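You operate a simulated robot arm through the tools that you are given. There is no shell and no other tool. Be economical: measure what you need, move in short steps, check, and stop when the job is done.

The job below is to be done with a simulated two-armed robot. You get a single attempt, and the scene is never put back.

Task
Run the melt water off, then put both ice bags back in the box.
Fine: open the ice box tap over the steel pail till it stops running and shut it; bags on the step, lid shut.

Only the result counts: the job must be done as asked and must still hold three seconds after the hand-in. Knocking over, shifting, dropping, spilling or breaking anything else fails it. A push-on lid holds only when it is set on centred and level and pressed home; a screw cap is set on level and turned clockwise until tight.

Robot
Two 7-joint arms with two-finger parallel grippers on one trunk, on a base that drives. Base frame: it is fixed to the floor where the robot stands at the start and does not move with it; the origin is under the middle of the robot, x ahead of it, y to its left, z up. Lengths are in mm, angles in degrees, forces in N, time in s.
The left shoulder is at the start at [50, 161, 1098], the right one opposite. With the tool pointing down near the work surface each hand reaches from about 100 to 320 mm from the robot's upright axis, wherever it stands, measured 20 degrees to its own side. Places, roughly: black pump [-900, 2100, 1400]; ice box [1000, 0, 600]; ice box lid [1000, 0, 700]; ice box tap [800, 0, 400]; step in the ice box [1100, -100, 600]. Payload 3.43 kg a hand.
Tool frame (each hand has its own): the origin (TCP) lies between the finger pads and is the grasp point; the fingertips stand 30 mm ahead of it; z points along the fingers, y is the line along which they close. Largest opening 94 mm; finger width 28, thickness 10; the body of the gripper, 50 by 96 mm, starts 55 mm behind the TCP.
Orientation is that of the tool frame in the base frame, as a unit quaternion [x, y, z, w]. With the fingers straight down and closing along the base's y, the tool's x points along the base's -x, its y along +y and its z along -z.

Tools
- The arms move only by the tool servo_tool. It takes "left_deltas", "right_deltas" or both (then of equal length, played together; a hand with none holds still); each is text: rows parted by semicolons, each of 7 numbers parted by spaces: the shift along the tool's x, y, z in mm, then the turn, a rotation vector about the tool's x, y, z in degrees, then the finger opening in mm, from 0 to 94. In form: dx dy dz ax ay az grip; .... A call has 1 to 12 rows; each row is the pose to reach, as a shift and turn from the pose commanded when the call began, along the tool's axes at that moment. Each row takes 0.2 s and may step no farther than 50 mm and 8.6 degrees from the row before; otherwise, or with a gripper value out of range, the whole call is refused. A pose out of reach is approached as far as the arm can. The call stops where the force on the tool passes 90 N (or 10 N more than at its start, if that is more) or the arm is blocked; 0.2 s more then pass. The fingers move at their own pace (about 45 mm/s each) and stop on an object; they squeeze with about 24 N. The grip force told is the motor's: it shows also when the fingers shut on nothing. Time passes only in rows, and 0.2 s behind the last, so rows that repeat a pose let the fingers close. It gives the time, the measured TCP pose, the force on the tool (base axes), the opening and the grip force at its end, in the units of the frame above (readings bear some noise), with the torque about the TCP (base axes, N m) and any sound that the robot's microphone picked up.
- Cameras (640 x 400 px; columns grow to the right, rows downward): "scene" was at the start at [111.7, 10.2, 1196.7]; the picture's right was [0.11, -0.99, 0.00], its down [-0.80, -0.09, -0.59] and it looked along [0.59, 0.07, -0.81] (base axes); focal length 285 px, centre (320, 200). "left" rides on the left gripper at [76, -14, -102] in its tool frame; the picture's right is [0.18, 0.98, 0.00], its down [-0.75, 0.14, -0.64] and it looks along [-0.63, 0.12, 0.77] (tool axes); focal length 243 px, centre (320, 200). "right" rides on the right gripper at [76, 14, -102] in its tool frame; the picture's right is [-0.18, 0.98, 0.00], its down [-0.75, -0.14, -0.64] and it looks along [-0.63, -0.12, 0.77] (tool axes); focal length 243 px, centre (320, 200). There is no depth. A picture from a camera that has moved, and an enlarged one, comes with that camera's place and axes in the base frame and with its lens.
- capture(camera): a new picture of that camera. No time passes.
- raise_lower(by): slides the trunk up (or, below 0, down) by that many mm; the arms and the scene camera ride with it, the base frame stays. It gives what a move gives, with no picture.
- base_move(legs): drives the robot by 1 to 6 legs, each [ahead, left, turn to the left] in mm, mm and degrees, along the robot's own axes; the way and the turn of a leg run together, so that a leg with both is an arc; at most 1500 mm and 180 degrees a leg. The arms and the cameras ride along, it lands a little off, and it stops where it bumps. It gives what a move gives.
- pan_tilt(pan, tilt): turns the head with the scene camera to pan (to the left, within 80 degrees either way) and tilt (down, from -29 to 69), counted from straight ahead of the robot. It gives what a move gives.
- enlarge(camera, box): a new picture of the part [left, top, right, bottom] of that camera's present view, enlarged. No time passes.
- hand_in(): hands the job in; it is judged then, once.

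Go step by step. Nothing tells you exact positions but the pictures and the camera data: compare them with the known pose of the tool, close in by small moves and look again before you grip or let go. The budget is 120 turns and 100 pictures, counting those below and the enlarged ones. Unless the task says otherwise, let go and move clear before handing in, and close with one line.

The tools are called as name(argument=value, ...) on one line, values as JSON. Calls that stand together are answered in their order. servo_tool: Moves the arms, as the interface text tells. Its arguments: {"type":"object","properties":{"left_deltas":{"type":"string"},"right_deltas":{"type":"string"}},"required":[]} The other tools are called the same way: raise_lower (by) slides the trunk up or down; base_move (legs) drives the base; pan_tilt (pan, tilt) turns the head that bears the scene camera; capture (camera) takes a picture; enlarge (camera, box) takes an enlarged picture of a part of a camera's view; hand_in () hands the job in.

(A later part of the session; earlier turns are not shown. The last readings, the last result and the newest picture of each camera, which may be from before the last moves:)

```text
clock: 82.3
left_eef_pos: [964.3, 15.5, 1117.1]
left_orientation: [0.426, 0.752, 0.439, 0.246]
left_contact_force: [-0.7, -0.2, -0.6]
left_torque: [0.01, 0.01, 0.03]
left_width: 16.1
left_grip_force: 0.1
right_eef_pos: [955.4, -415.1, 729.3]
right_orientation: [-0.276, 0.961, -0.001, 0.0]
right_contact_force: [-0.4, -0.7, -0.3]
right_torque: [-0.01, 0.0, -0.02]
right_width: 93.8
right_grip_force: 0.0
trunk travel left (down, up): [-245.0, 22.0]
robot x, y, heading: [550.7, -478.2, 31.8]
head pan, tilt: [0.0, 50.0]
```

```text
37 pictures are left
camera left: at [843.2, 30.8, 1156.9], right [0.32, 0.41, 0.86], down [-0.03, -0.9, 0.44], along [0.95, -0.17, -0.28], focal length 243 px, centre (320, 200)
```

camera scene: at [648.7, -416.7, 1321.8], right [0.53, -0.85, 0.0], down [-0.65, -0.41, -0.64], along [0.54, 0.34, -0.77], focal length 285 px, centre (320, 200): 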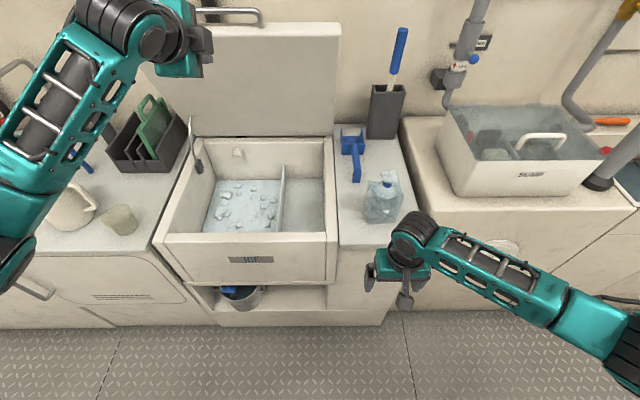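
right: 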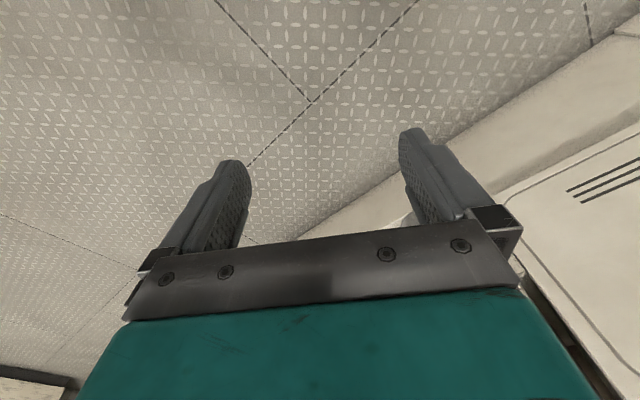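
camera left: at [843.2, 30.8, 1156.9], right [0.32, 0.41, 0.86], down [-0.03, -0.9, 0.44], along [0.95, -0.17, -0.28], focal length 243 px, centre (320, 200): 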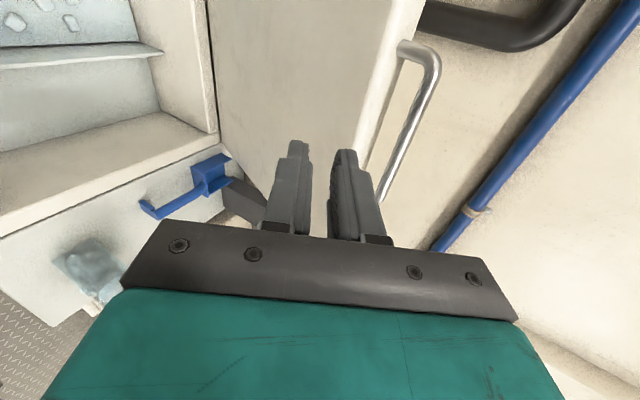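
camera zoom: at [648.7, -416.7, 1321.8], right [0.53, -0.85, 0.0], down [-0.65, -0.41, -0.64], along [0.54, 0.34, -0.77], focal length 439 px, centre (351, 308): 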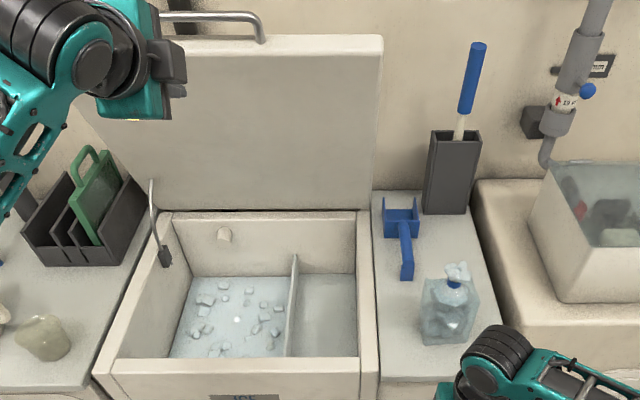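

The lid stands open by itself. The step lies right of the divider (centre about F≈890, L≈-639 in box axes). I withdraw the left hand and raise the right hand above the blue bag's height.

servo_tool(left_deltas="0 -30 -24 0 0 0 30; 0 -60 -48 0 0 0 30; 0 -90 -72 0 0 0 30; 0 -120 -96 0 0 0 30; 0 -150 -120 0 0 0 30; 0 -180 -144 0 0 0 30; 0 -210 -168 0 0 0 30", right_deltas="0 0 -30 0 0 0 94; 0 0 -60 0 0 0 94; 0 0 -90 0 0 0 94; 0 0 -120 0 0 0 94; 0 0 -150 0 0 0 94; 0 0 -180 0 0 0 94; 0 0 -200 0 0 0 94")

base_move(legs=[[130, 0, 0]])

pan_tilt(pan=-15, tilt=45)

capture(camera="scene")

capture(camera="right")

```text
clock: 83.9
left_eef_pos: [780.3, -102.2, 994.4]
left_orientation: [0.425, 0.752, 0.439, 0.246]
left_contact_force: [-0.4, -0.5, -0.3]
left_torque: [-0.01, 0.01, 0.0]
left_width: 30.0
left_grip_force: 0.0
left hand out of reach, approached as far as the arm can: row 6, 7
right_eef_pos: [954.8, -413.9, 929.4]
right_orientation: [-0.276, 0.961, -0.001, 0.001]
right_contact_force: [-0.5, 0.6, -0.3]
right_torque: [0.03, 0.0, -0.02]
right_width: 94.1
right_grip_force: 0.0
trunk travel left (down, up): [-245.0, 22.0]
robot x, y, heading: [551.0, -478.3, 32.2]
head pan, tilt: [0.0, 50.0]
```

```text
clock: 85.2
left_eef_pos: [891.5, -32.7, 993.9]
left_orientation: [0.425, 0.753, 0.438, 0.246]
left_contact_force: [0.0, 0.0, 0.1]
left_torque: [-0.02, -0.02, 0.02]
left_width: 30.2
left_grip_force: 0.1
right_eef_pos: [1064.8, -344.2, 928.5]
right_orientation: [-0.275, 0.961, -0.001, -0.001]
right_contact_force: [1.0, -0.7, 0.2]
right_torque: [-0.03, 0.04, 0.03]
right_width: 94.0
right_grip_force: 0.1
trunk travel left (down, up): [-245.0, 22.0]
robot x, y, heading: [659.2, -409.4, 31.9]
head pan, tilt: [0.0, 50.0]
```

```text
clock: 85.9
left_eef_pos: [890.7, -32.7, 995.1]
left_orientation: [0.425, 0.752, 0.44, 0.247]
left_contact_force: [-0.8, -0.2, -0.1]
left_torque: [-0.03, 0.03, 0.0]
left_width: 30.1
left_grip_force: 0.0
right_eef_pos: [1063.5, -345.5, 929.8]
right_orientation: [-0.276, 0.961, 0.0, 0.0]
right_contact_force: [-0.7, 0.2, 0.7]
right_torque: [0.01, -0.01, 0.02]
right_width: 94.0
right_grip_force: 0.1
trunk travel left (down, up): [-245.0, 22.0]
robot x, y, heading: [662.6, -411.2, 31.9]
head pan, tilt: [-15.0, 45.0]
```

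```text
36 pictures are left
camera scene: at [770.3, -365.3, 1328.7], right [0.29, -0.96, 0.0], down [-0.68, -0.21, -0.71], along [0.68, 0.21, -0.71], focal length 285 px, centre (320, 200)
```

scene: 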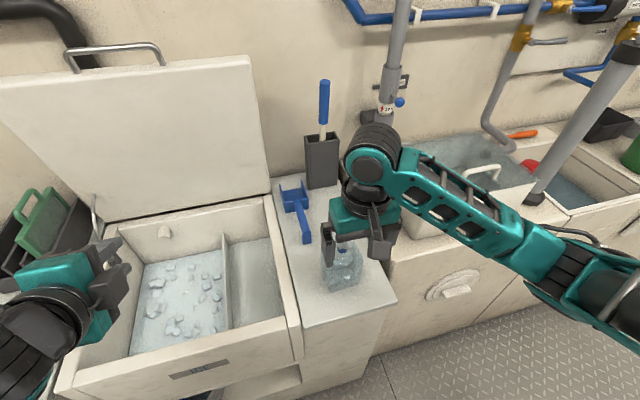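

```text
35 pictures are left
camera right: at [991.4, -373.1, 1033.3], right [-0.36, 0.93, 0.0], down [0.71, 0.28, 0.64], along [0.6, 0.23, -0.77], focal length 243 px, centre (320, 200)
```

right: 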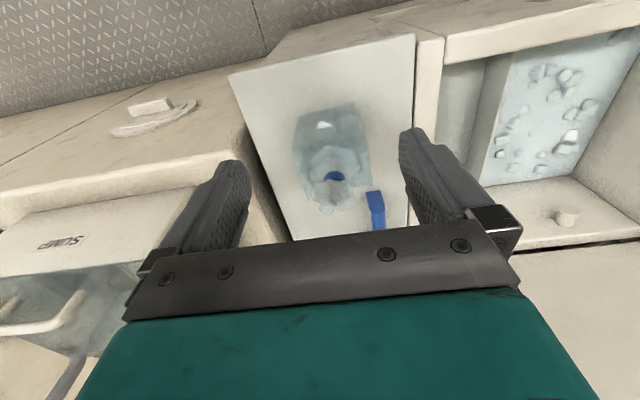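

The blue tie of the bag is at about (1118, -308, 828). I move the right hand above it and partly down, then check.

servo_tool(right_deltas="-33 2 0 0 0 0 94; -66 3.5 0 0 0 0 94; -66 3.5 20 0 0 0 94; -66 3.5 40 0 0 0 94; -66 3.5 50 0 0 0 94; -66 3.5 50 0 0 0 94")

capture(camera="right")

```text
clock: 87.3
left_eef_pos: [890.0, -33.6, 995.5]
left_orientation: [0.425, 0.752, 0.44, 0.247]
left_contact_force: [-0.7, 0.0, -0.5]
left_torque: [0.03, -0.01, 0.01]
left_width: 29.8
left_grip_force: 0.1
right_eef_pos: [1116.4, -308.1, 879.6]
right_orientation: [-0.275, 0.961, 0.0, 0.001]
right_contact_force: [0.4, 0.7, 0.1]
right_torque: [0.01, -0.01, 0.06]
right_width: 93.9
right_grip_force: 0.1
trunk travel left (down, up): [-245.0, 22.0]
robot x, y, heading: [659.2, -411.9, 31.9]
head pan, tilt: [-15.0, 45.0]
```

```text
34 pictures are left
camera right: at [1044.1, -335.3, 983.0], right [-0.36, 0.93, 0.0], down [0.71, 0.28, 0.64], along [0.6, 0.23, -0.77], focal length 243 px, centre (320, 200)
```

right: 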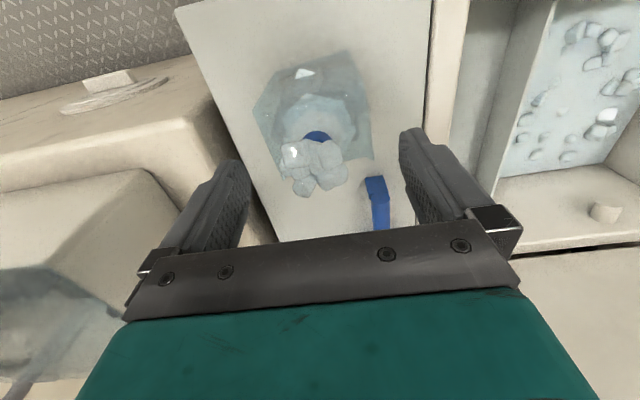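

The tie refines to about (1110, -311, 836). I correct by 7 mm, descend, and close gently on the neck.

servo_tool(right_deltas="7 0 0 0 0 0 94; 7 0 16 0 0 0 94; 7 0 33 0 0 0 94; 7 0 33 0 0 0 70; 7 0 33 0 0 0 45; 7 0 33 0 0 0 20; 7 0 33 0 0 0 5; 7 0 33 0 0 0 5; 7 0 33 0 0 0 5")

capture(camera="right")

```text
clock: 89.3
left_eef_pos: [891.1, -33.1, 994.0]
left_orientation: [0.426, 0.752, 0.439, 0.247]
left_contact_force: [-0.8, -0.4, 0.8]
left_torque: [0.03, 0.01, 0.01]
left_width: 30.0
left_grip_force: 0.1
right_eef_pos: [1113.3, -311.8, 846.8]
right_orientation: [-0.275, 0.961, -0.001, 0.001]
right_contact_force: [0.1, -1.5, 1.4]
right_torque: [-0.23, -0.05, 0.06]
right_width: 86.8
right_grip_force: 24.2
trunk travel left (down, up): [-245.0, 22.0]
robot x, y, heading: [664.0, -411.8, 31.9]
head pan, tilt: [-15.0, 45.0]
```

```text
33 pictures are left
camera right: at [1039.6, -339.2, 949.9], right [-0.36, 0.93, 0.0], down [0.71, 0.28, 0.64], along [0.6, 0.23, -0.77], focal length 243 px, centre (320, 200)
```

right: 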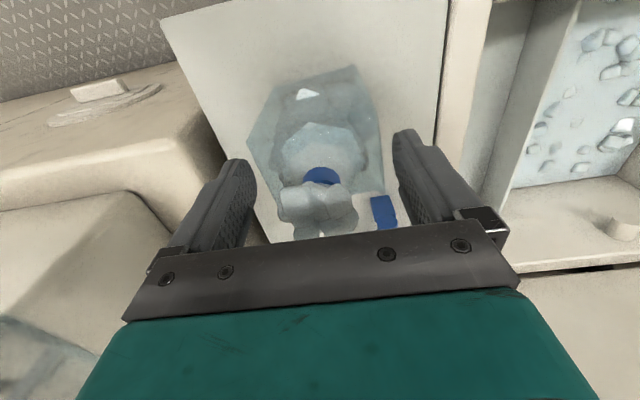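

The fingers met the bag's body (87 mm wide) at this depth. I open, rise 14 mm so only the neck is between the tips, and close again.

servo_tool(right_deltas="0 0 0 0 0 0 94; 0 0 0 0 0 0 94; 0 0 -14 0 0 0 94; 0 0 -14 0 0 0 70; 0 0 -14 0 0 0 40; 0 0 -14 0 0 0 10; 0 0 -14 0 0 0 5; 0 0 -14 0 0 0 5; 0 0 -14 0 0 0 5; 0 0 -14 0 0 0 5; 0 0 -14 0 0 0 5")

capture(camera="right")

```text
clock: 91.7
left_eef_pos: [890.8, -33.5, 994.9]
left_orientation: [0.425, 0.752, 0.439, 0.247]
left_contact_force: [0.3, -0.3, -0.1]
left_torque: [0.05, 0.0, 0.01]
left_width: 30.1
left_grip_force: 0.0
right_eef_pos: [1111.8, -311.1, 861.0]
right_orientation: [-0.276, 0.961, -0.001, 0.001]
right_contact_force: [0.0, 0.5, 0.7]
right_torque: [0.0, 0.0, -0.08]
right_width: 33.1
right_grip_force: 23.8
trunk travel left (down, up): [-245.0, 22.0]
robot x, y, heading: [660.5, -410.9, 31.7]
head pan, tilt: [-15.0, 45.0]
```

```text
32 pictures are left
camera right: at [1039.7, -338.9, 964.3], right [-0.36, 0.93, 0.0], down [0.71, 0.28, 0.64], along [0.6, 0.23, -0.77], focal length 243 px, centre (320, 200)
```

right: 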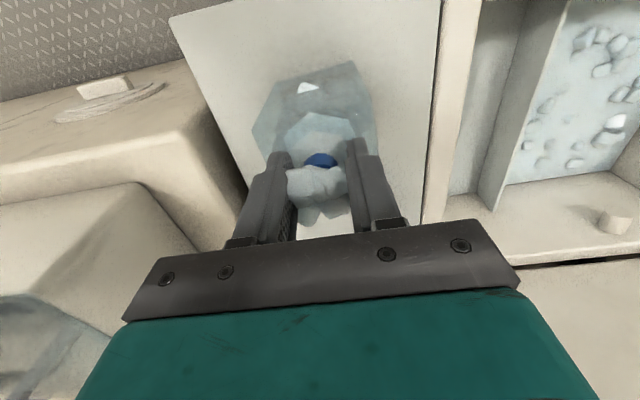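

The neck is held (33 mm). I lift the bag 100 mm straight up and check the load.

servo_tool(right_deltas="0 0 -20 0 0 0 5; 0 0 -40 0 0 0 5; 0 0 -60 0 0 0 5; 0 0 -80 0 0 0 5; 0 0 -100 0 0 0 5; 0 0 -100 0 0 0 5")

base_move(legs=[[0, 150, 0]])

pan_tilt(pan=-5, tilt=50)

capture(camera="scene")

capture(camera="right")

```text
clock: 93.1
left_eef_pos: [890.9, -33.0, 994.3]
left_orientation: [0.425, 0.753, 0.439, 0.246]
left_contact_force: [0.4, 0.4, 0.0]
left_torque: [0.02, -0.03, -0.01]
left_width: 30.4
left_grip_force: 0.1
right_eef_pos: [1111.3, -310.1, 960.9]
right_orientation: [-0.275, 0.961, -0.001, 0.0]
right_contact_force: [0.3, -0.2, -3.9]
right_torque: [-0.04, 0.02, -0.02]
right_width: 32.9
right_grip_force: 23.5
trunk travel left (down, up): [-245.0, 22.0]
robot x, y, heading: [657.7, -409.5, 32.1]
head pan, tilt: [-15.0, 45.0]
```

```text
clock: 95.1
left_eef_pos: [812.1, 92.4, 994.0]
left_orientation: [0.426, 0.752, 0.438, 0.247]
left_contact_force: [-0.3, 1.9, 0.3]
left_torque: [-0.02, 0.0, 0.02]
left_width: 30.0
left_grip_force: 0.0
right_eef_pos: [1032.5, -183.3, 960.7]
right_orientation: [-0.275, 0.961, 0.0, 0.0]
right_contact_force: [-0.3, 0.3, -3.8]
right_torque: [-0.03, 0.03, -0.03]
right_width: 32.9
right_grip_force: 23.8
trunk travel left (down, up): [-245.0, 22.0]
robot x, y, heading: [583.7, -283.5, 32.1]
head pan, tilt: [-15.0, 45.0]
```

```text
clock: 95.8
left_eef_pos: [811.7, 92.8, 995.1]
left_orientation: [0.427, 0.752, 0.438, 0.248]
left_contact_force: [-0.4, 0.2, -0.9]
left_torque: [0.01, -0.03, -0.03]
left_width: 29.8
left_grip_force: 0.0
right_eef_pos: [1032.9, -184.1, 961.0]
right_orientation: [-0.275, 0.961, -0.001, -0.001]
right_contact_force: [0.9, 0.8, -3.7]
right_torque: [0.03, -0.03, -0.01]
right_width: 33.0
right_grip_force: 24.0
trunk travel left (down, up): [-245.0, 22.0]
robot x, y, heading: [580.7, -287.5, 31.9]
head pan, tilt: [-5.0, 50.0]
```

```text
31 pictures are left
camera scene: at [682.4, -227.3, 1321.8], right [0.45, -0.89, 0.0], down [-0.68, -0.35, -0.64], along [0.57, 0.29, -0.77], focal length 285 px, centre (320, 200)
```

scene: 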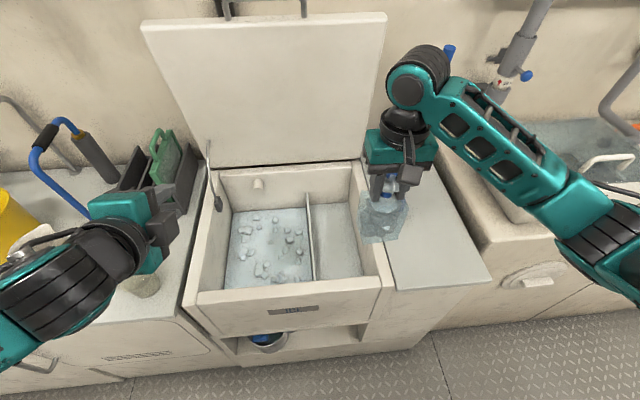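

```text
30 pictures are left
camera right: at [960.5, -211.7, 1064.4], right [-0.36, 0.93, 0.0], down [0.71, 0.28, 0.64], along [0.6, 0.23, -0.77], focal length 243 px, centre (320, 200)
```

right: 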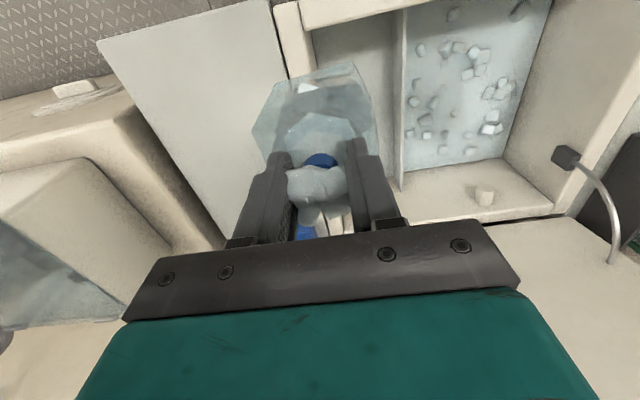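

The bag weighs only ~0.4 kg and hangs well. I shift the base 50 left and 45 ahead, then reach over the step.

base_move(legs=[[0, 50, 0], [45, 0, 0]])

servo_tool(right_deltas="-30 0 0 0 0 0 5; -60 0 0 0 0 0 5; -90 0 0 0 0 0 5; -120 0 0 0 0 0 5; -120 0 0 0 0 0 5")

capture(camera="right")

capture(camera="scene")

```text
clock: 97.5
left_eef_pos: [812.6, 151.8, 994.5]
left_orientation: [0.426, 0.751, 0.439, 0.248]
left_contact_force: [-0.4, -0.5, 0.6]
left_torque: [0.01, -0.02, -0.03]
left_width: 30.0
left_grip_force: 0.1
right_eef_pos: [1033.7, -124.4, 960.1]
right_orientation: [-0.276, 0.961, -0.002, 0.001]
right_contact_force: [-0.1, -1.0, -3.7]
right_torque: [0.04, 0.02, 0.02]
right_width: 33.3
right_grip_force: 24.3
trunk travel left (down, up): [-245.0, 22.0]
robot x, y, heading: [580.3, -222.7, 32.2]
head pan, tilt: [-5.0, 50.0]
stopped in leg 2: the robot was blocked; the commanded pose is now the measured one
```

```text
clock: 98.7
left_eef_pos: [813.5, 153.9, 994.1]
left_orientation: [0.423, 0.753, 0.44, 0.246]
left_contact_force: [-0.2, -0.2, 0.6]
left_torque: [0.0, 0.02, -0.02]
left_width: 29.9
left_grip_force: 0.0
right_eef_pos: [1138.0, -61.0, 959.8]
right_orientation: [-0.276, 0.961, 0.0, 0.001]
right_contact_force: [-0.4, 0.2, -3.5]
right_torque: [-0.01, 0.05, -0.02]
right_width: 33.0
right_grip_force: 24.0
trunk travel left (down, up): [-245.0, 22.0]
robot x, y, heading: [583.0, -224.1, 32.3]
head pan, tilt: [-5.0, 50.0]
```

```text
29 pictures are left
camera right: at [1065.1, -88.5, 1064.4], right [-0.37, 0.93, 0.0], down [0.71, 0.28, 0.64], along [0.6, 0.23, -0.77], focal length 243 px, centre (320, 200)
```

right: 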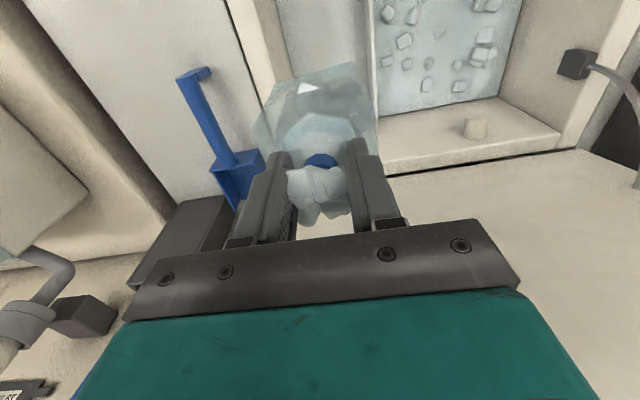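

```text
28 pictures are left
camera scene: at [684.2, -168.5, 1321.8], right [0.45, -0.89, 0.0], down [-0.68, -0.35, -0.64], along [0.57, 0.29, -0.77], focal length 285 px, centre (320, 200)
```

scene: 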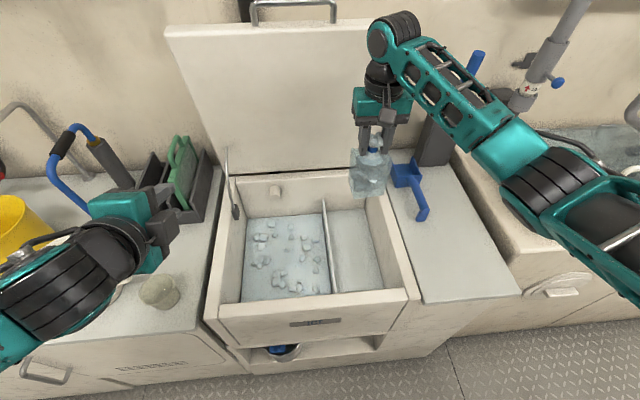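

The bag hangs centred over the rear half of the step (its ground point projects to mid-step). I lower it down near the step.

servo_tool(right_deltas="0 0 25 0 0 0 5; 0 0 50 0 0 0 5; 0 0 75 0 0 0 5; 0 0 100 0 0 0 5; 0 0 125 0 0 0 5; 0 0 150 0 0 0 5; 0 0 175 0 0 0 5; 0 0 195 0 0 0 5; 0 0 205 0 0 0 5; 0 0 212 0 0 0 5; 0 0 212 0 0 0 5")

capture(camera="right")

enlarge(camera="scene", box=[200, 120, 440, 320])

```text
clock: 101.1
left_eef_pos: [813.9, 153.3, 994.4]
left_orientation: [0.424, 0.752, 0.44, 0.247]
left_contact_force: [0.0, 0.4, 0.0]
left_torque: [0.03, -0.01, 0.0]
left_width: 30.0
left_grip_force: 0.0
right_eef_pos: [1137.2, -60.8, 748.0]
right_orientation: [-0.276, 0.961, -0.001, 0.001]
right_contact_force: [-0.5, 0.5, -3.1]
right_torque: [-0.01, 0.02, 0.01]
right_width: 33.2
right_grip_force: 24.0
trunk travel left (down, up): [-245.0, 22.0]
robot x, y, heading: [581.2, -229.0, 32.1]
head pan, tilt: [-5.0, 50.0]
```

```text
27 pictures are left
camera right: at [1064.7, -88.9, 852.1], right [-0.36, 0.93, 0.0], down [0.71, 0.28, 0.64], along [0.6, 0.23, -0.77], focal length 243 px, centre (320, 200)
```

right: 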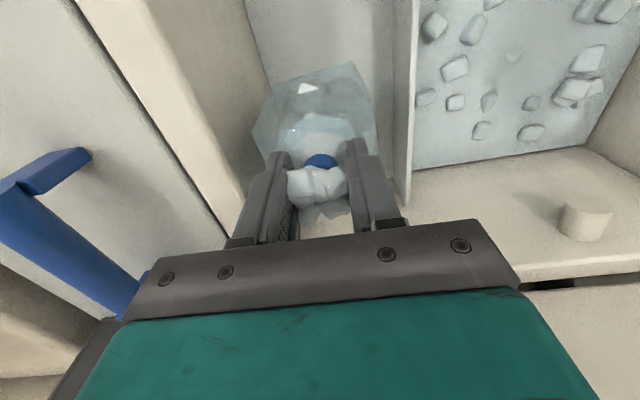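

```text
2.00 times, centred on (320, 220) of scene
camera zoom: at [684.2, -168.4, 1321.8], right [0.45, -0.89, 0.0], down [-0.68, -0.35, -0.64], along [0.57, 0.29, -0.77], focal length 570 px, centre (320, 160)
```

zoom: 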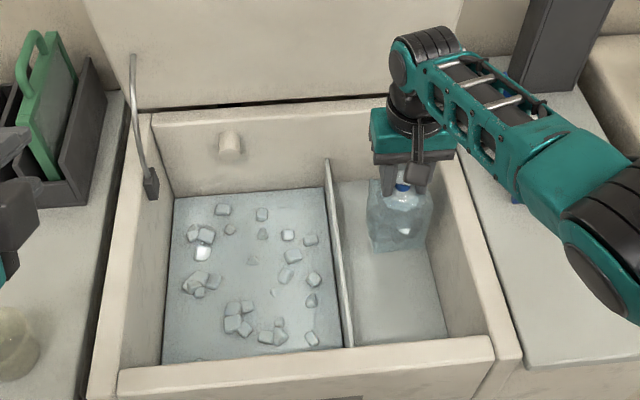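

The bag is inside, just above the step. I feel for contact in small steps.

servo_tool(right_deltas="0 0 4 0 0 0 5; 0 0 8 0 0 0 5; 0 0 8 0 0 0 5")

servo_tool(right_deltas="0 0 2 0 0 0 5; 0 0 4 0 0 0 5; 0 0 4 0 0 0 5")

capture(camera="right")

```text
clock: 101.9
left_eef_pos: [813.7, 153.3, 994.2]
left_orientation: [0.425, 0.752, 0.44, 0.247]
left_contact_force: [-0.2, 0.8, 0.7]
left_torque: [-0.01, 0.01, 0.0]
left_width: 30.0
left_grip_force: 0.1
right_eef_pos: [1138.2, -62.0, 740.5]
right_orientation: [-0.276, 0.961, -0.001, 0.0]
right_contact_force: [0.0, -0.4, -3.8]
right_torque: [0.01, 0.02, 0.0]
right_width: 32.9
right_grip_force: 24.5
trunk travel left (down, up): [-245.0, 22.0]
robot x, y, heading: [581.1, -225.3, 32.1]
head pan, tilt: [-5.0, 50.0]
```

```text
clock: 102.7
left_eef_pos: [812.3, 153.8, 994.3]
left_orientation: [0.425, 0.752, 0.439, 0.247]
left_contact_force: [0.0, 0.1, -1.2]
left_torque: [0.01, 0.01, 0.02]
left_width: 29.9
left_grip_force: 0.2
right_eef_pos: [1139.3, -61.4, 737.3]
right_orientation: [-0.275, 0.961, -0.001, 0.0]
right_contact_force: [0.6, -0.7, -2.4]
right_torque: [0.01, -0.01, -0.01]
right_width: 33.3
right_grip_force: 24.4
trunk travel left (down, up): [-245.0, 22.0]
robot x, y, heading: [585.2, -228.0, 32.1]
head pan, tilt: [-5.0, 50.0]
```

```text
25 pictures are left
camera right: at [1065.6, -88.3, 840.4], right [-0.37, 0.93, 0.0], down [0.71, 0.28, 0.64], along [0.6, 0.23, -0.77], focal length 243 px, centre (320, 200)
```

right: 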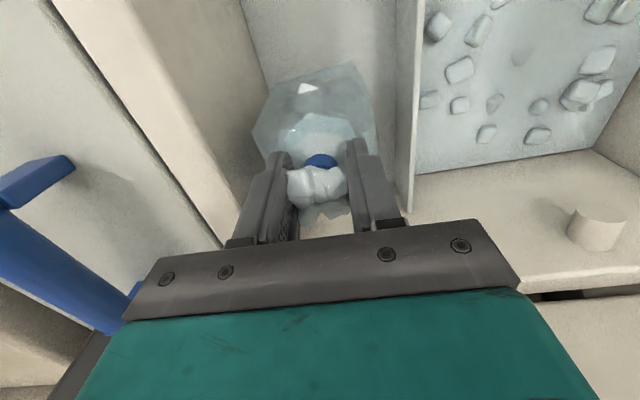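

servo_tool(right_deltas="0 0 3 0 0 0 5; 0 0 3 0 0 0 5")

servo_tool(right_deltas="0 0 3 0 0 0 5; 0 0 3 0 0 0 5")

servo_tool(right_deltas="0 0 3 0 0 0 5; 0 0 3 0 0 0 5")

```text
clock: 103.3
left_eef_pos: [813.3, 153.2, 995.5]
left_orientation: [0.425, 0.752, 0.439, 0.247]
left_contact_force: [0.7, 0.5, 0.3]
left_torque: [0.0, 0.02, -0.01]
left_width: 29.8
left_grip_force: 0.1
right_eef_pos: [1138.5, -61.3, 733.3]
right_orientation: [-0.276, 0.961, -0.001, 0.0]
right_contact_force: [-0.6, -0.7, -2.9]
right_torque: [-0.01, 0.0, 0.0]
right_width: 33.0
right_grip_force: 23.4
trunk travel left (down, up): [-245.0, 22.0]
robot x, y, heading: [582.8, -229.0, 32.0]
head pan, tilt: [-5.0, 50.0]
```

```text
clock: 103.9
left_eef_pos: [814.2, 152.7, 994.0]
left_orientation: [0.425, 0.752, 0.44, 0.246]
left_contact_force: [0.7, 0.1, -0.8]
left_torque: [-0.03, 0.01, -0.01]
left_width: 30.0
left_grip_force: 0.1
right_eef_pos: [1138.0, -61.2, 730.3]
right_orientation: [-0.276, 0.961, -0.002, 0.001]
right_contact_force: [-0.2, -0.4, -4.6]
right_torque: [-0.01, 0.04, -0.02]
right_width: 33.2
right_grip_force: 24.2
trunk travel left (down, up): [-245.0, 22.0]
robot x, y, heading: [581.2, -225.8, 32.2]
head pan, tilt: [-5.0, 50.0]
```

```text
clock: 104.5
left_eef_pos: [813.8, 153.0, 994.3]
left_orientation: [0.424, 0.752, 0.44, 0.246]
left_contact_force: [0.3, -0.5, -0.3]
left_torque: [-0.02, -0.02, -0.05]
left_width: 29.9
left_grip_force: 0.0
right_eef_pos: [1137.7, -61.5, 726.4]
right_orientation: [-0.276, 0.961, -0.002, 0.001]
right_contact_force: [-1.2, -0.5, -4.1]
right_torque: [-0.04, 0.05, 0.03]
right_width: 33.1
right_grip_force: 24.0
trunk travel left (down, up): [-245.0, 22.0]
robot x, y, heading: [580.9, -226.9, 32.0]
head pan, tilt: [-5.0, 50.0]
```

servo_tool(right_deltas="0 0 4 0 0 0 5; 0 0 4 0 0 0 5")

servo_tool(right_deltas="0 0 4 0 0 0 5; 0 0 4 0 0 0 5")

enlarge(camera="scene", box=[300, 160, 420, 300])

```text
clock: 105.1
left_eef_pos: [812.1, 152.5, 994.4]
left_orientation: [0.424, 0.752, 0.439, 0.247]
left_contact_force: [0.2, 0.4, 0.0]
left_torque: [0.01, 0.01, 0.0]
left_width: 29.9
left_grip_force: 0.1
right_eef_pos: [1138.1, -60.6, 723.7]
right_orientation: [-0.275, 0.961, 0.0, 0.001]
right_contact_force: [0.1, 0.3, -2.2]
right_torque: [0.02, 0.03, -0.02]
right_width: 33.2
right_grip_force: 23.5
trunk travel left (down, up): [-245.0, 22.0]
robot x, y, heading: [586.4, -226.3, 31.9]
head pan, tilt: [-5.0, 50.0]
```

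```text
clock: 105.7
left_eef_pos: [812.2, 152.7, 995.8]
left_orientation: [0.425, 0.752, 0.439, 0.247]
left_contact_force: [0.5, 0.2, 0.1]
left_torque: [-0.01, -0.04, -0.02]
left_width: 30.1
left_grip_force: 0.0
right_eef_pos: [1136.4, -61.2, 718.7]
right_orientation: [-0.276, 0.961, -0.002, 0.0]
right_contact_force: [0.1, 0.4, -4.0]
right_torque: [0.01, 0.02, -0.01]
right_width: 33.3
right_grip_force: 24.1
trunk travel left (down, up): [-245.0, 22.0]
robot x, y, heading: [583.2, -229.5, 32.1]
head pan, tilt: [-5.0, 50.0]
```

```text
2.86 times, centred on (360, 230) of scene
camera zoom: at [684.2, -168.4, 1321.8], right [0.45, -0.89, 0.0], down [-0.68, -0.35, -0.64], along [0.57, 0.29, -0.77], focal length 815 px, centre (206, 114)
```

zoom: 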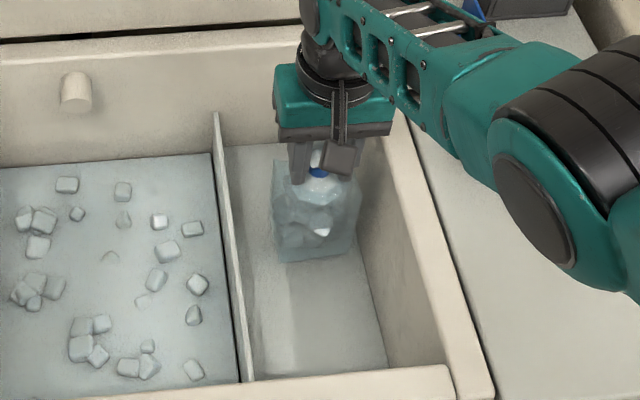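

servo_tool(right_deltas="0 0 5 0 0 0 5; 0 0 5 0 0 0 5")

servo_tool(right_deltas="0 0 5 0 0 0 5; 0 0 5 0 0 0 5")

servo_tool(right_deltas="0 0 4 0 0 0 5; 0 0 4 0 0 0 5")

```text
clock: 106.3
left_eef_pos: [813.7, 153.7, 996.3]
left_orientation: [0.424, 0.752, 0.44, 0.247]
left_contact_force: [0.4, -0.3, -0.1]
left_torque: [-0.01, -0.02, -0.03]
left_width: 29.9
left_grip_force: 0.0
right_eef_pos: [1136.1, -62.1, 715.5]
right_orientation: [-0.275, 0.961, -0.001, 0.001]
right_contact_force: [0.3, 0.5, -3.0]
right_torque: [-0.01, 0.03, 0.02]
right_width: 33.3
right_grip_force: 24.2
trunk travel left (down, up): [-245.0, 22.0]
robot x, y, heading: [584.9, -224.5, 32.3]
head pan, tilt: [-5.0, 50.0]
```

```text
clock: 106.9
left_eef_pos: [812.8, 152.7, 994.7]
left_orientation: [0.424, 0.753, 0.439, 0.247]
left_contact_force: [-0.4, -0.3, 0.2]
left_torque: [0.0, -0.03, -0.02]
left_width: 30.0
left_grip_force: 0.1
right_eef_pos: [1132.5, -62.7, 711.0]
right_orientation: [-0.275, 0.961, -0.002, 0.0]
right_contact_force: [0.2, -0.9, -2.9]
right_torque: [-0.02, 0.03, -0.03]
right_width: 33.2
right_grip_force: 24.1
right hand out of reach, approached as far as the arm can: row 1, 2
trunk travel left (down, up): [-245.0, 22.0]
robot x, y, heading: [583.6, -225.7, 32.4]
head pan, tilt: [-5.0, 50.0]
```

```text
clock: 107.5
left_eef_pos: [812.9, 153.3, 993.7]
left_orientation: [0.425, 0.752, 0.439, 0.247]
left_contact_force: [0.1, 0.7, -0.4]
left_torque: [0.0, -0.01, -0.02]
left_width: 30.1
left_grip_force: 0.1
right_eef_pos: [1132.5, -64.7, 709.2]
right_orientation: [-0.276, 0.961, 0.0, 0.0]
right_contact_force: [0.0, 0.0, -3.1]
right_torque: [0.02, 0.03, 0.01]
right_width: 33.2
right_grip_force: 24.3
trunk travel left (down, up): [-245.0, 22.0]
robot x, y, heading: [584.4, -228.5, 32.1]
head pan, tilt: [-5.0, 50.0]
```

The arm is at its reach; I lower the trunk instead, in small steps, watching the load.

raise_lower(by=-5)

raise_lower(by=-5)

raise_lower(by=-5)

capture(camera="right")

```text
clock: 108.1
left_eef_pos: [811.6, 151.9, 988.9]
left_orientation: [0.424, 0.753, 0.439, 0.247]
left_contact_force: [-0.4, 0.1, 0.0]
left_torque: [0.01, 0.03, 0.0]
left_width: 30.0
left_grip_force: 0.1
right_eef_pos: [1132.0, -64.5, 703.5]
right_orientation: [-0.276, 0.961, -0.001, 0.0]
right_contact_force: [0.2, 1.7, -3.3]
right_torque: [-0.05, 0.01, 0.0]
right_width: 33.1
right_grip_force: 24.3
trunk travel left (down, up): [-240.0, 27.0]
robot x, y, heading: [578.1, -225.5, 32.0]
head pan, tilt: [-5.0, 50.0]
```

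```text
clock: 108.6
left_eef_pos: [812.9, 153.1, 984.2]
left_orientation: [0.424, 0.752, 0.439, 0.246]
left_contact_force: [-0.5, -0.3, -0.4]
left_torque: [-0.01, -0.01, 0.0]
left_width: 30.1
left_grip_force: 0.1
right_eef_pos: [1132.4, -63.8, 698.1]
right_orientation: [-0.276, 0.961, -0.001, 0.0]
right_contact_force: [-0.4, 0.8, -2.6]
right_torque: [-0.02, 0.01, -0.03]
right_width: 32.8
right_grip_force: 24.0
trunk travel left (down, up): [-235.0, 32.0]
robot x, y, heading: [584.6, -227.1, 32.3]
head pan, tilt: [-5.0, 50.0]
```

```text
clock: 109.2
left_eef_pos: [812.7, 152.1, 980.5]
left_orientation: [0.424, 0.752, 0.44, 0.247]
left_contact_force: [0.9, -0.7, -0.1]
left_torque: [0.01, -0.01, -0.01]
left_width: 29.9
left_grip_force: 0.0
right_eef_pos: [1132.2, -63.7, 696.5]
right_orientation: [-0.276, 0.961, 0.0, 0.001]
right_contact_force: [-1.6, -1.8, 11.3]
right_torque: [-0.27, 0.43, -0.04]
right_width: 33.2
right_grip_force: 24.1
trunk travel left (down, up): [-230.0, 37.0]
robot x, y, heading: [586.2, -229.5, 31.8]
head pan, tilt: [-5.0, 50.0]
```

```text
23 pictures are left
camera right: at [1059.9, -91.7, 799.2], right [-0.36, 0.93, 0.0], down [0.71, 0.28, 0.65], along [0.6, 0.23, -0.76], focal length 243 px, centre (320, 200)
```

right: 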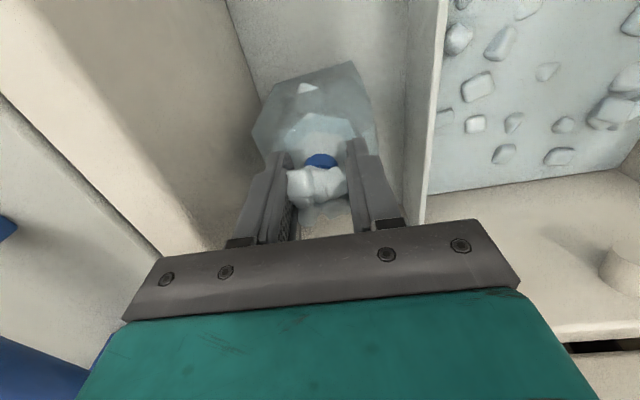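

Load reversed (+11 N): the bag stands on the step. I open the fingers and rise clear.

servo_tool(right_deltas="0 0 0 0 0 0 45; 0 0 0 0 0 0 62; 0 0 0 0 0 0 62; 0 0 -30 0 0 0 62; 0 0 -60 0 0 0 62; 0 0 -100 0 0 0 62; 0 0 -140 0 0 0 62; 0 0 -180 0 0 0 62; 0 0 -220 0 0 0 62")

enlarge(camera="scene", box=[200, 100, 440, 320])

```text
clock: 111.2
left_eef_pos: [813.0, 153.0, 980.6]
left_orientation: [0.425, 0.752, 0.44, 0.246]
left_contact_force: [-0.6, -0.2, -0.7]
left_torque: [0.01, -0.01, -0.02]
left_width: 29.8
left_grip_force: 0.1
right_eef_pos: [1129.9, -63.7, 913.1]
right_orientation: [-0.276, 0.961, -0.001, 0.0]
right_contact_force: [-0.5, -0.3, 0.2]
right_torque: [0.03, 0.03, 0.0]
right_width: 62.2
right_grip_force: 0.0
trunk travel left (down, up): [-230.0, 37.0]
robot x, y, heading: [581.6, -224.2, 32.0]
head pan, tilt: [-5.0, 50.0]
```

```text
1.82 times, centred on (320, 210) of scene
camera zoom: at [683.7, -168.5, 1306.8], right [0.45, -0.89, 0.0], down [-0.68, -0.35, -0.64], along [0.57, 0.29, -0.77], focal length 518 px, centre (320, 182)
```

zoom: 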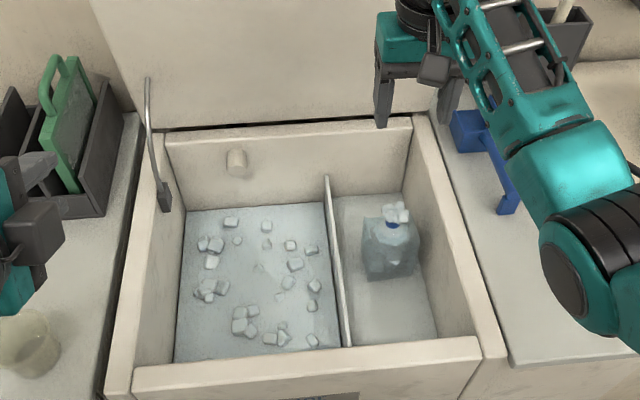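

The blue bag stands well on the step. Now I back off 350 mm and drive left along the counter to the red-necked bag, then look.

base_move(legs=[[-350, 0, 0], [0, 1080, 0]])

pan_tilt(pan=-10, tilt=40)

capture(camera="scene")

```text
clock: 120.9
left_eef_pos: [15.6, 752.4, 980.0]
left_orientation: [0.429, 0.751, 0.437, 0.247]
left_contact_force: [-0.7, -0.2, 0.4]
left_torque: [0.03, -0.01, 0.02]
left_width: 29.9
left_grip_force: 0.1
right_eef_pos: [332.1, 537.7, 913.9]
right_orientation: [-0.274, 0.962, 0.004, 0.002]
right_contact_force: [-0.2, -0.4, -0.5]
right_torque: [0.01, -0.02, 0.0]
right_width: 62.0
right_grip_force: 0.0
trunk travel left (down, up): [-230.0, 37.0]
robot x, y, heading: [-219.2, 380.7, 31.8]
head pan, tilt: [-5.0, 50.0]
stopped in leg 2: the robot was blocked; the commanded pose is now the measured one
```

```text
clock: 121.6
left_eef_pos: [16.4, 753.7, 981.6]
left_orientation: [0.428, 0.75, 0.44, 0.247]
left_contact_force: [-0.2, -1.1, 0.1]
left_torque: [-0.02, -0.02, 0.01]
left_width: 30.1
left_grip_force: 0.1
right_eef_pos: [332.5, 539.5, 913.3]
right_orientation: [-0.272, 0.962, 0.004, 0.001]
right_contact_force: [-1.0, -0.6, -0.6]
right_torque: [0.03, 0.03, 0.0]
right_width: 61.9
right_grip_force: 0.0
trunk travel left (down, up): [-230.0, 37.0]
robot x, y, heading: [-220.7, 389.1, 31.8]
head pan, tilt: [-10.0, 40.0]
```

```text
21 pictures are left
camera scene: at [-104.3, 429.2, 1321.5], right [0.37, -0.93, -0.01], down [-0.6, -0.23, -0.77], along [0.71, 0.29, -0.64], focal length 285 px, centre (320, 200)
```

scene: 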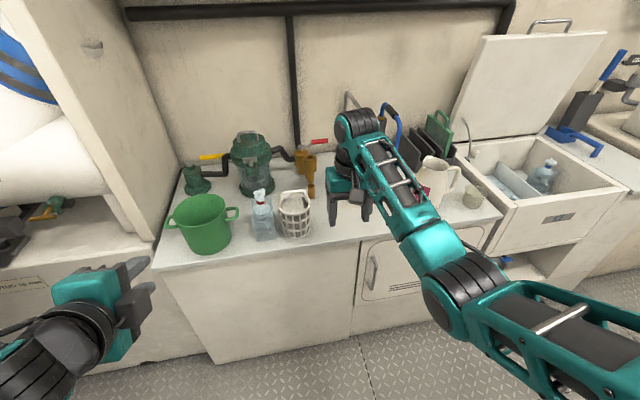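

The base stopped a little short on the left. The red tie is near (383, 795, ~836). I pull the right hand in and up, turn 15° left, and drive in so the bag lies before the right hand.

servo_tool(right_deltas="30 0 -15 0 0 0 62; 60 0 -30 0 0 0 62; 90 0 -40 0 0 0 62; 115 0 -40 0 0 0 62")

base_move(legs=[[0, -40, 0], [0, 0, 15], [200, 0, 0]])

capture(camera="right")

capture(camera="scene")

```text
clock: 122.6
left_eef_pos: [16.3, 755.0, 981.7]
left_orientation: [0.429, 0.75, 0.439, 0.246]
left_contact_force: [-0.3, -0.1, -0.8]
left_torque: [0.0, 0.0, 0.0]
left_width: 30.0
left_grip_force: 0.0
right_eef_pos: [234.8, 477.7, 954.1]
right_orientation: [-0.272, 0.962, 0.004, 0.001]
right_contact_force: [-0.6, 0.3, -1.3]
right_torque: [-0.04, 0.01, 0.04]
right_width: 61.9
right_grip_force: 0.1
trunk travel left (down, up): [-230.0, 37.0]
robot x, y, heading: [-216.2, 387.5, 31.6]
head pan, tilt: [-10.0, 40.0]
```

```text
clock: 125.7
left_eef_pos: [74.2, 899.2, 991.1]
left_orientation: [0.337, 0.792, 0.479, 0.172]
left_contact_force: [0.1, 0.0, -0.1]
left_torque: [-0.04, -0.05, 0.04]
left_width: 30.0
left_grip_force: 0.0
right_eef_pos: [359.3, 683.1, 956.0]
right_orientation: [-0.392, 0.92, 0.016, 0.001]
right_contact_force: [0.2, -0.3, 0.0]
right_torque: [-0.03, 0.01, -0.01]
right_width: 61.9
right_grip_force: 0.2
trunk travel left (down, up): [-230.0, 37.0]
robot x, y, heading: [-58.5, 495.0, 46.4]
head pan, tilt: [-10.0, 40.0]
```

```text
20 pictures are left
camera right: at [297.5, 635.4, 1059.5], right [-0.58, 0.81, 0.03], down [0.63, 0.43, 0.65], along [0.52, 0.4, -0.76], focal length 243 px, centre (320, 200)
```

right: 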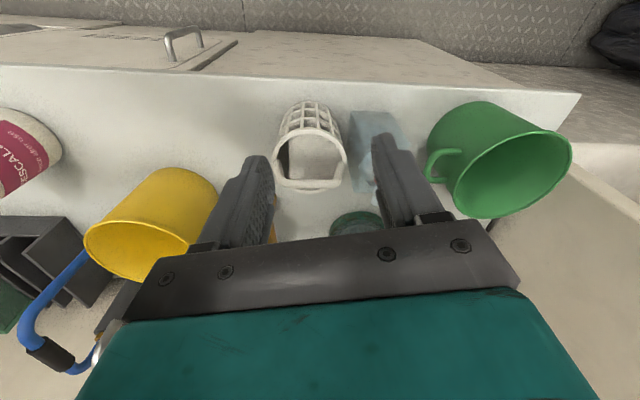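

```text
19 pictures are left
camera scene: at [47.5, 542.4, 1323.4], right [0.59, -0.81, -0.03], down [-0.53, -0.36, -0.77], along [0.61, 0.47, -0.63], focal length 285 px, centre (320, 200)
```

scene: 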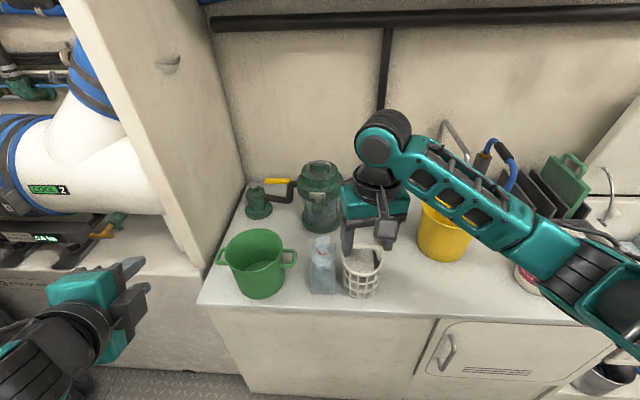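

My base seems slightly tilted (left side raised ~10 mm), so I look down to my left before going on.

pan_tilt(pan=60, tilt=60)

capture(camera="scene")

```text
clock: 127.1
left_eef_pos: [69.9, 905.5, 988.9]
left_orientation: [0.339, 0.791, 0.482, 0.166]
left_contact_force: [0.5, -0.4, 0.7]
left_torque: [0.0, -0.06, 0.01]
left_width: 30.1
left_grip_force: 0.1
right_eef_pos: [358.1, 686.0, 954.6]
right_orientation: [-0.392, 0.92, 0.014, 0.002]
right_contact_force: [0.1, 0.3, -0.1]
right_torque: [0.01, -0.01, 0.02]
right_width: 61.9
right_grip_force: 0.0
trunk travel left (down, up): [-230.0, 37.0]
robot x, y, heading: [-57.0, 497.2, 46.6]
head pan, tilt: [60.0, 60.0]
```

```text
18 pictures are left
camera scene: at [-41.7, 560.5, 1296.9], right [0.96, 0.28, 0.0], down [0.24, -0.82, -0.53], along [-0.15, 0.51, -0.85], focal length 285 px, centre (320, 200)
```

scene: 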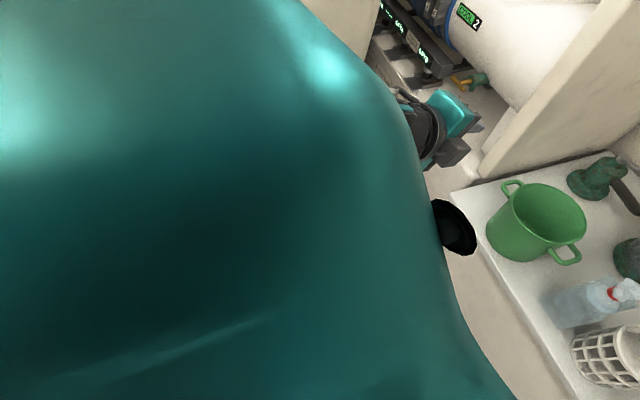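

I can't see anything under the base; I'll avoid pushing further left. The red tie triangulates to about (376, 800, 836). I move the right hand above it at a safe height.

servo_tool(right_deltas="-10 30 0 0 0 0 62; -30 60 0 0 0 0 62; -60 65 0 0 0 0 62; -90 65 0 0 0 0 62; -90 65 20 0 0 0 62; -90 65 40 0 0 0 62; -90 65 40 0 0 0 62")

capture(camera="right")

pan_tilt(pan=-5, tilt=45)

enlarge(camera="scene", box=[200, 100, 440, 300])

```text
clock: 128.7
left_eef_pos: [69.4, 905.6, 988.2]
left_orientation: [0.339, 0.791, 0.481, 0.165]
left_contact_force: [0.2, -1.0, -0.2]
left_torque: [-0.01, 0.0, -0.02]
left_width: 30.3
left_grip_force: 0.1
right_eef_pos: [373.1, 797.2, 916.2]
right_orientation: [-0.392, 0.92, 0.014, 0.002]
right_contact_force: [-0.5, 0.1, 0.1]
right_torque: [0.0, -0.02, 0.04]
right_width: 61.8
right_grip_force: 0.0
trunk travel left (down, up): [-230.0, 37.0]
robot x, y, heading: [-57.9, 495.6, 46.4]
head pan, tilt: [60.0, 60.0]
```

```text
17 pictures are left
camera right: at [310.6, 749.6, 1019.5], right [-0.58, 0.81, 0.03], down [0.63, 0.43, 0.65], along [0.52, 0.39, -0.76], focal length 243 px, centre (320, 200)
```

right: 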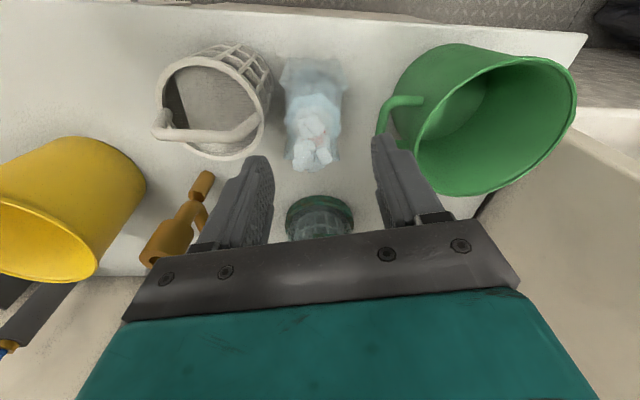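

```text
clock: 130.1
left_eef_pos: [69.9, 905.4, 989.2]
left_orientation: [0.339, 0.792, 0.481, 0.165]
left_contact_force: [-0.3, 0.4, -0.2]
left_torque: [0.01, 0.0, 0.0]
left_width: 29.9
left_grip_force: 0.1
right_eef_pos: [372.9, 797.2, 916.0]
right_orientation: [-0.392, 0.92, 0.014, 0.001]
right_contact_force: [0.3, -0.3, -0.6]
right_torque: [0.0, -0.01, 0.01]
right_width: 62.3
right_grip_force: 0.0
trunk travel left (down, up): [-230.0, 37.0]
robot x, y, heading: [-56.9, 494.0, 46.3]
head pan, tilt: [-5.0, 45.0]
```

```text
2.00 times, centred on (320, 200) of scene
camera zoom: at [38.2, 550.2, 1315.1], right [0.66, -0.75, -0.03], down [-0.54, -0.45, -0.71], along [0.52, 0.49, -0.7], focal length 570 px, centre (320, 200)
```

zoom: 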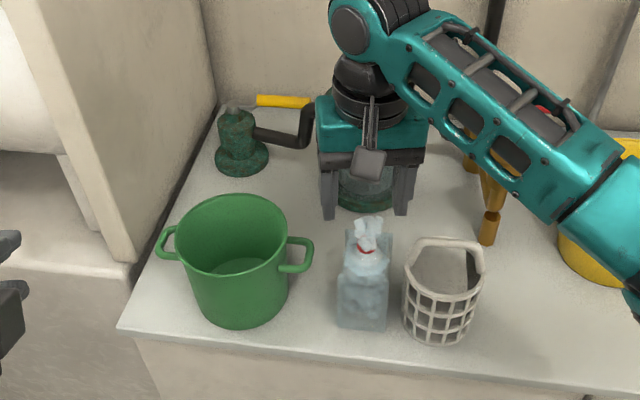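

The tie refines to about (389, 811, 820). I narrow to 50 mm (the basket is close), correct 21 mm ahead, and descend partly to check.

servo_tool(right_deltas="-21 3 0 0 0 0 50; -21 3 20 0 0 0 50; -21 3 40 0 0 0 50; -21 3 40 0 0 0 50")

capture(camera="right")

enlarge(camera="scene", box=[260, 140, 420, 280])

```text
clock: 131.1
left_eef_pos: [68.0, 905.2, 990.3]
left_orientation: [0.339, 0.791, 0.481, 0.167]
left_contact_force: [0.6, -0.2, 0.0]
left_torque: [0.01, -0.01, 0.0]
left_width: 30.1
left_grip_force: 0.0
right_eef_pos: [385.3, 814.6, 883.4]
right_orientation: [-0.392, 0.92, 0.015, 0.005]
right_contact_force: [-1.2, -7.7, 29.1]
right_torque: [-1.04, -0.26, -0.13]
right_width: 52.2
right_grip_force: 1.8
trunk travel left (down, up): [-230.0, 37.0]
robot x, y, heading: [-57.2, 494.1, 46.2]
head pan, tilt: [-5.0, 45.0]
```

```text
15 pictures are left
camera right: at [322.6, 768.0, 985.3], right [-0.58, 0.81, 0.03], down [0.62, 0.43, 0.65], along [0.52, 0.4, -0.76], focal length 243 px, centre (320, 200)
```

right: 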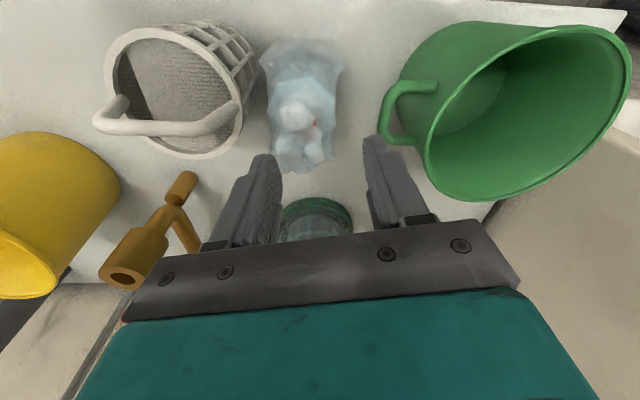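

```text
2.86 times, centred on (340, 210) of scene
camera zoom: at [35.6, 549.2, 1316.0], right [0.66, -0.75, -0.03], down [-0.54, -0.45, -0.72], along [0.53, 0.49, -0.7], focal length 815 px, centre (263, 171)
```

zoom: 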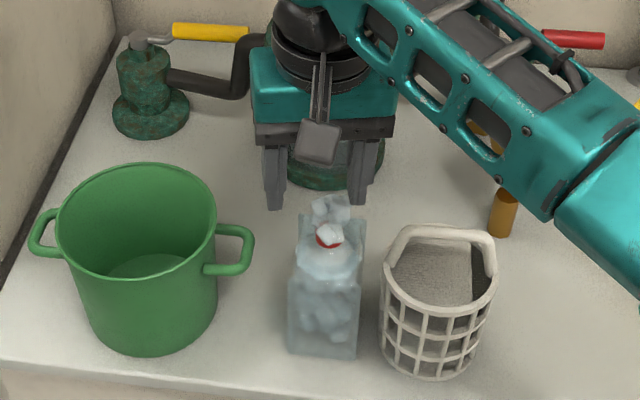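

A fingertip touched the bag's ruffle. I rise 25 mm, shift slightly right/back, turn the hand -20° to keep clear of the basket, and look again.

servo_tool(right_deltas="0 0 -25 0 0 0 52; 5 -5 -25 0 0 -7 60; 5 -5 -25 0 0 -14 60; 5 -5 -25 0 0 -20 60; 5 -5 -25 0 0 -20 60")

capture(camera="right")

```text
clock: 132.3
left_eef_pos: [70.4, 906.2, 987.8]
left_orientation: [0.34, 0.791, 0.48, 0.166]
left_contact_force: [0.5, 0.0, -0.6]
left_torque: [-0.02, 0.05, 0.0]
left_width: 30.1
left_grip_force: 0.1
right_eef_pos: [385.5, 808.2, 902.9]
right_orientation: [-0.547, 0.837, 0.013, 0.004]
right_contact_force: [-0.8, 0.3, 0.8]
right_torque: [0.0, 0.01, -0.04]
right_width: 60.2
right_grip_force: 0.0
trunk travel left (down, up): [-230.0, 37.0]
robot x, y, heading: [-61.7, 498.4, 46.4]
head pan, tilt: [-5.0, 45.0]
```

```text
13 pictures are left
camera right: at [342.7, 741.6, 1006.1], right [-0.83, 0.56, 0.02], down [0.44, 0.62, 0.66], along [0.36, 0.55, -0.75], focal length 243 px, centre (320, 200)
```

right: 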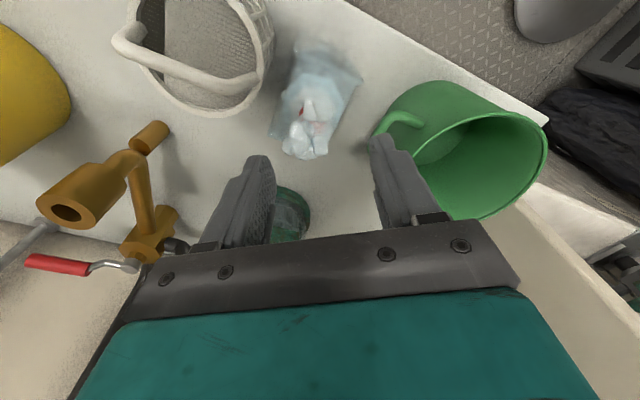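

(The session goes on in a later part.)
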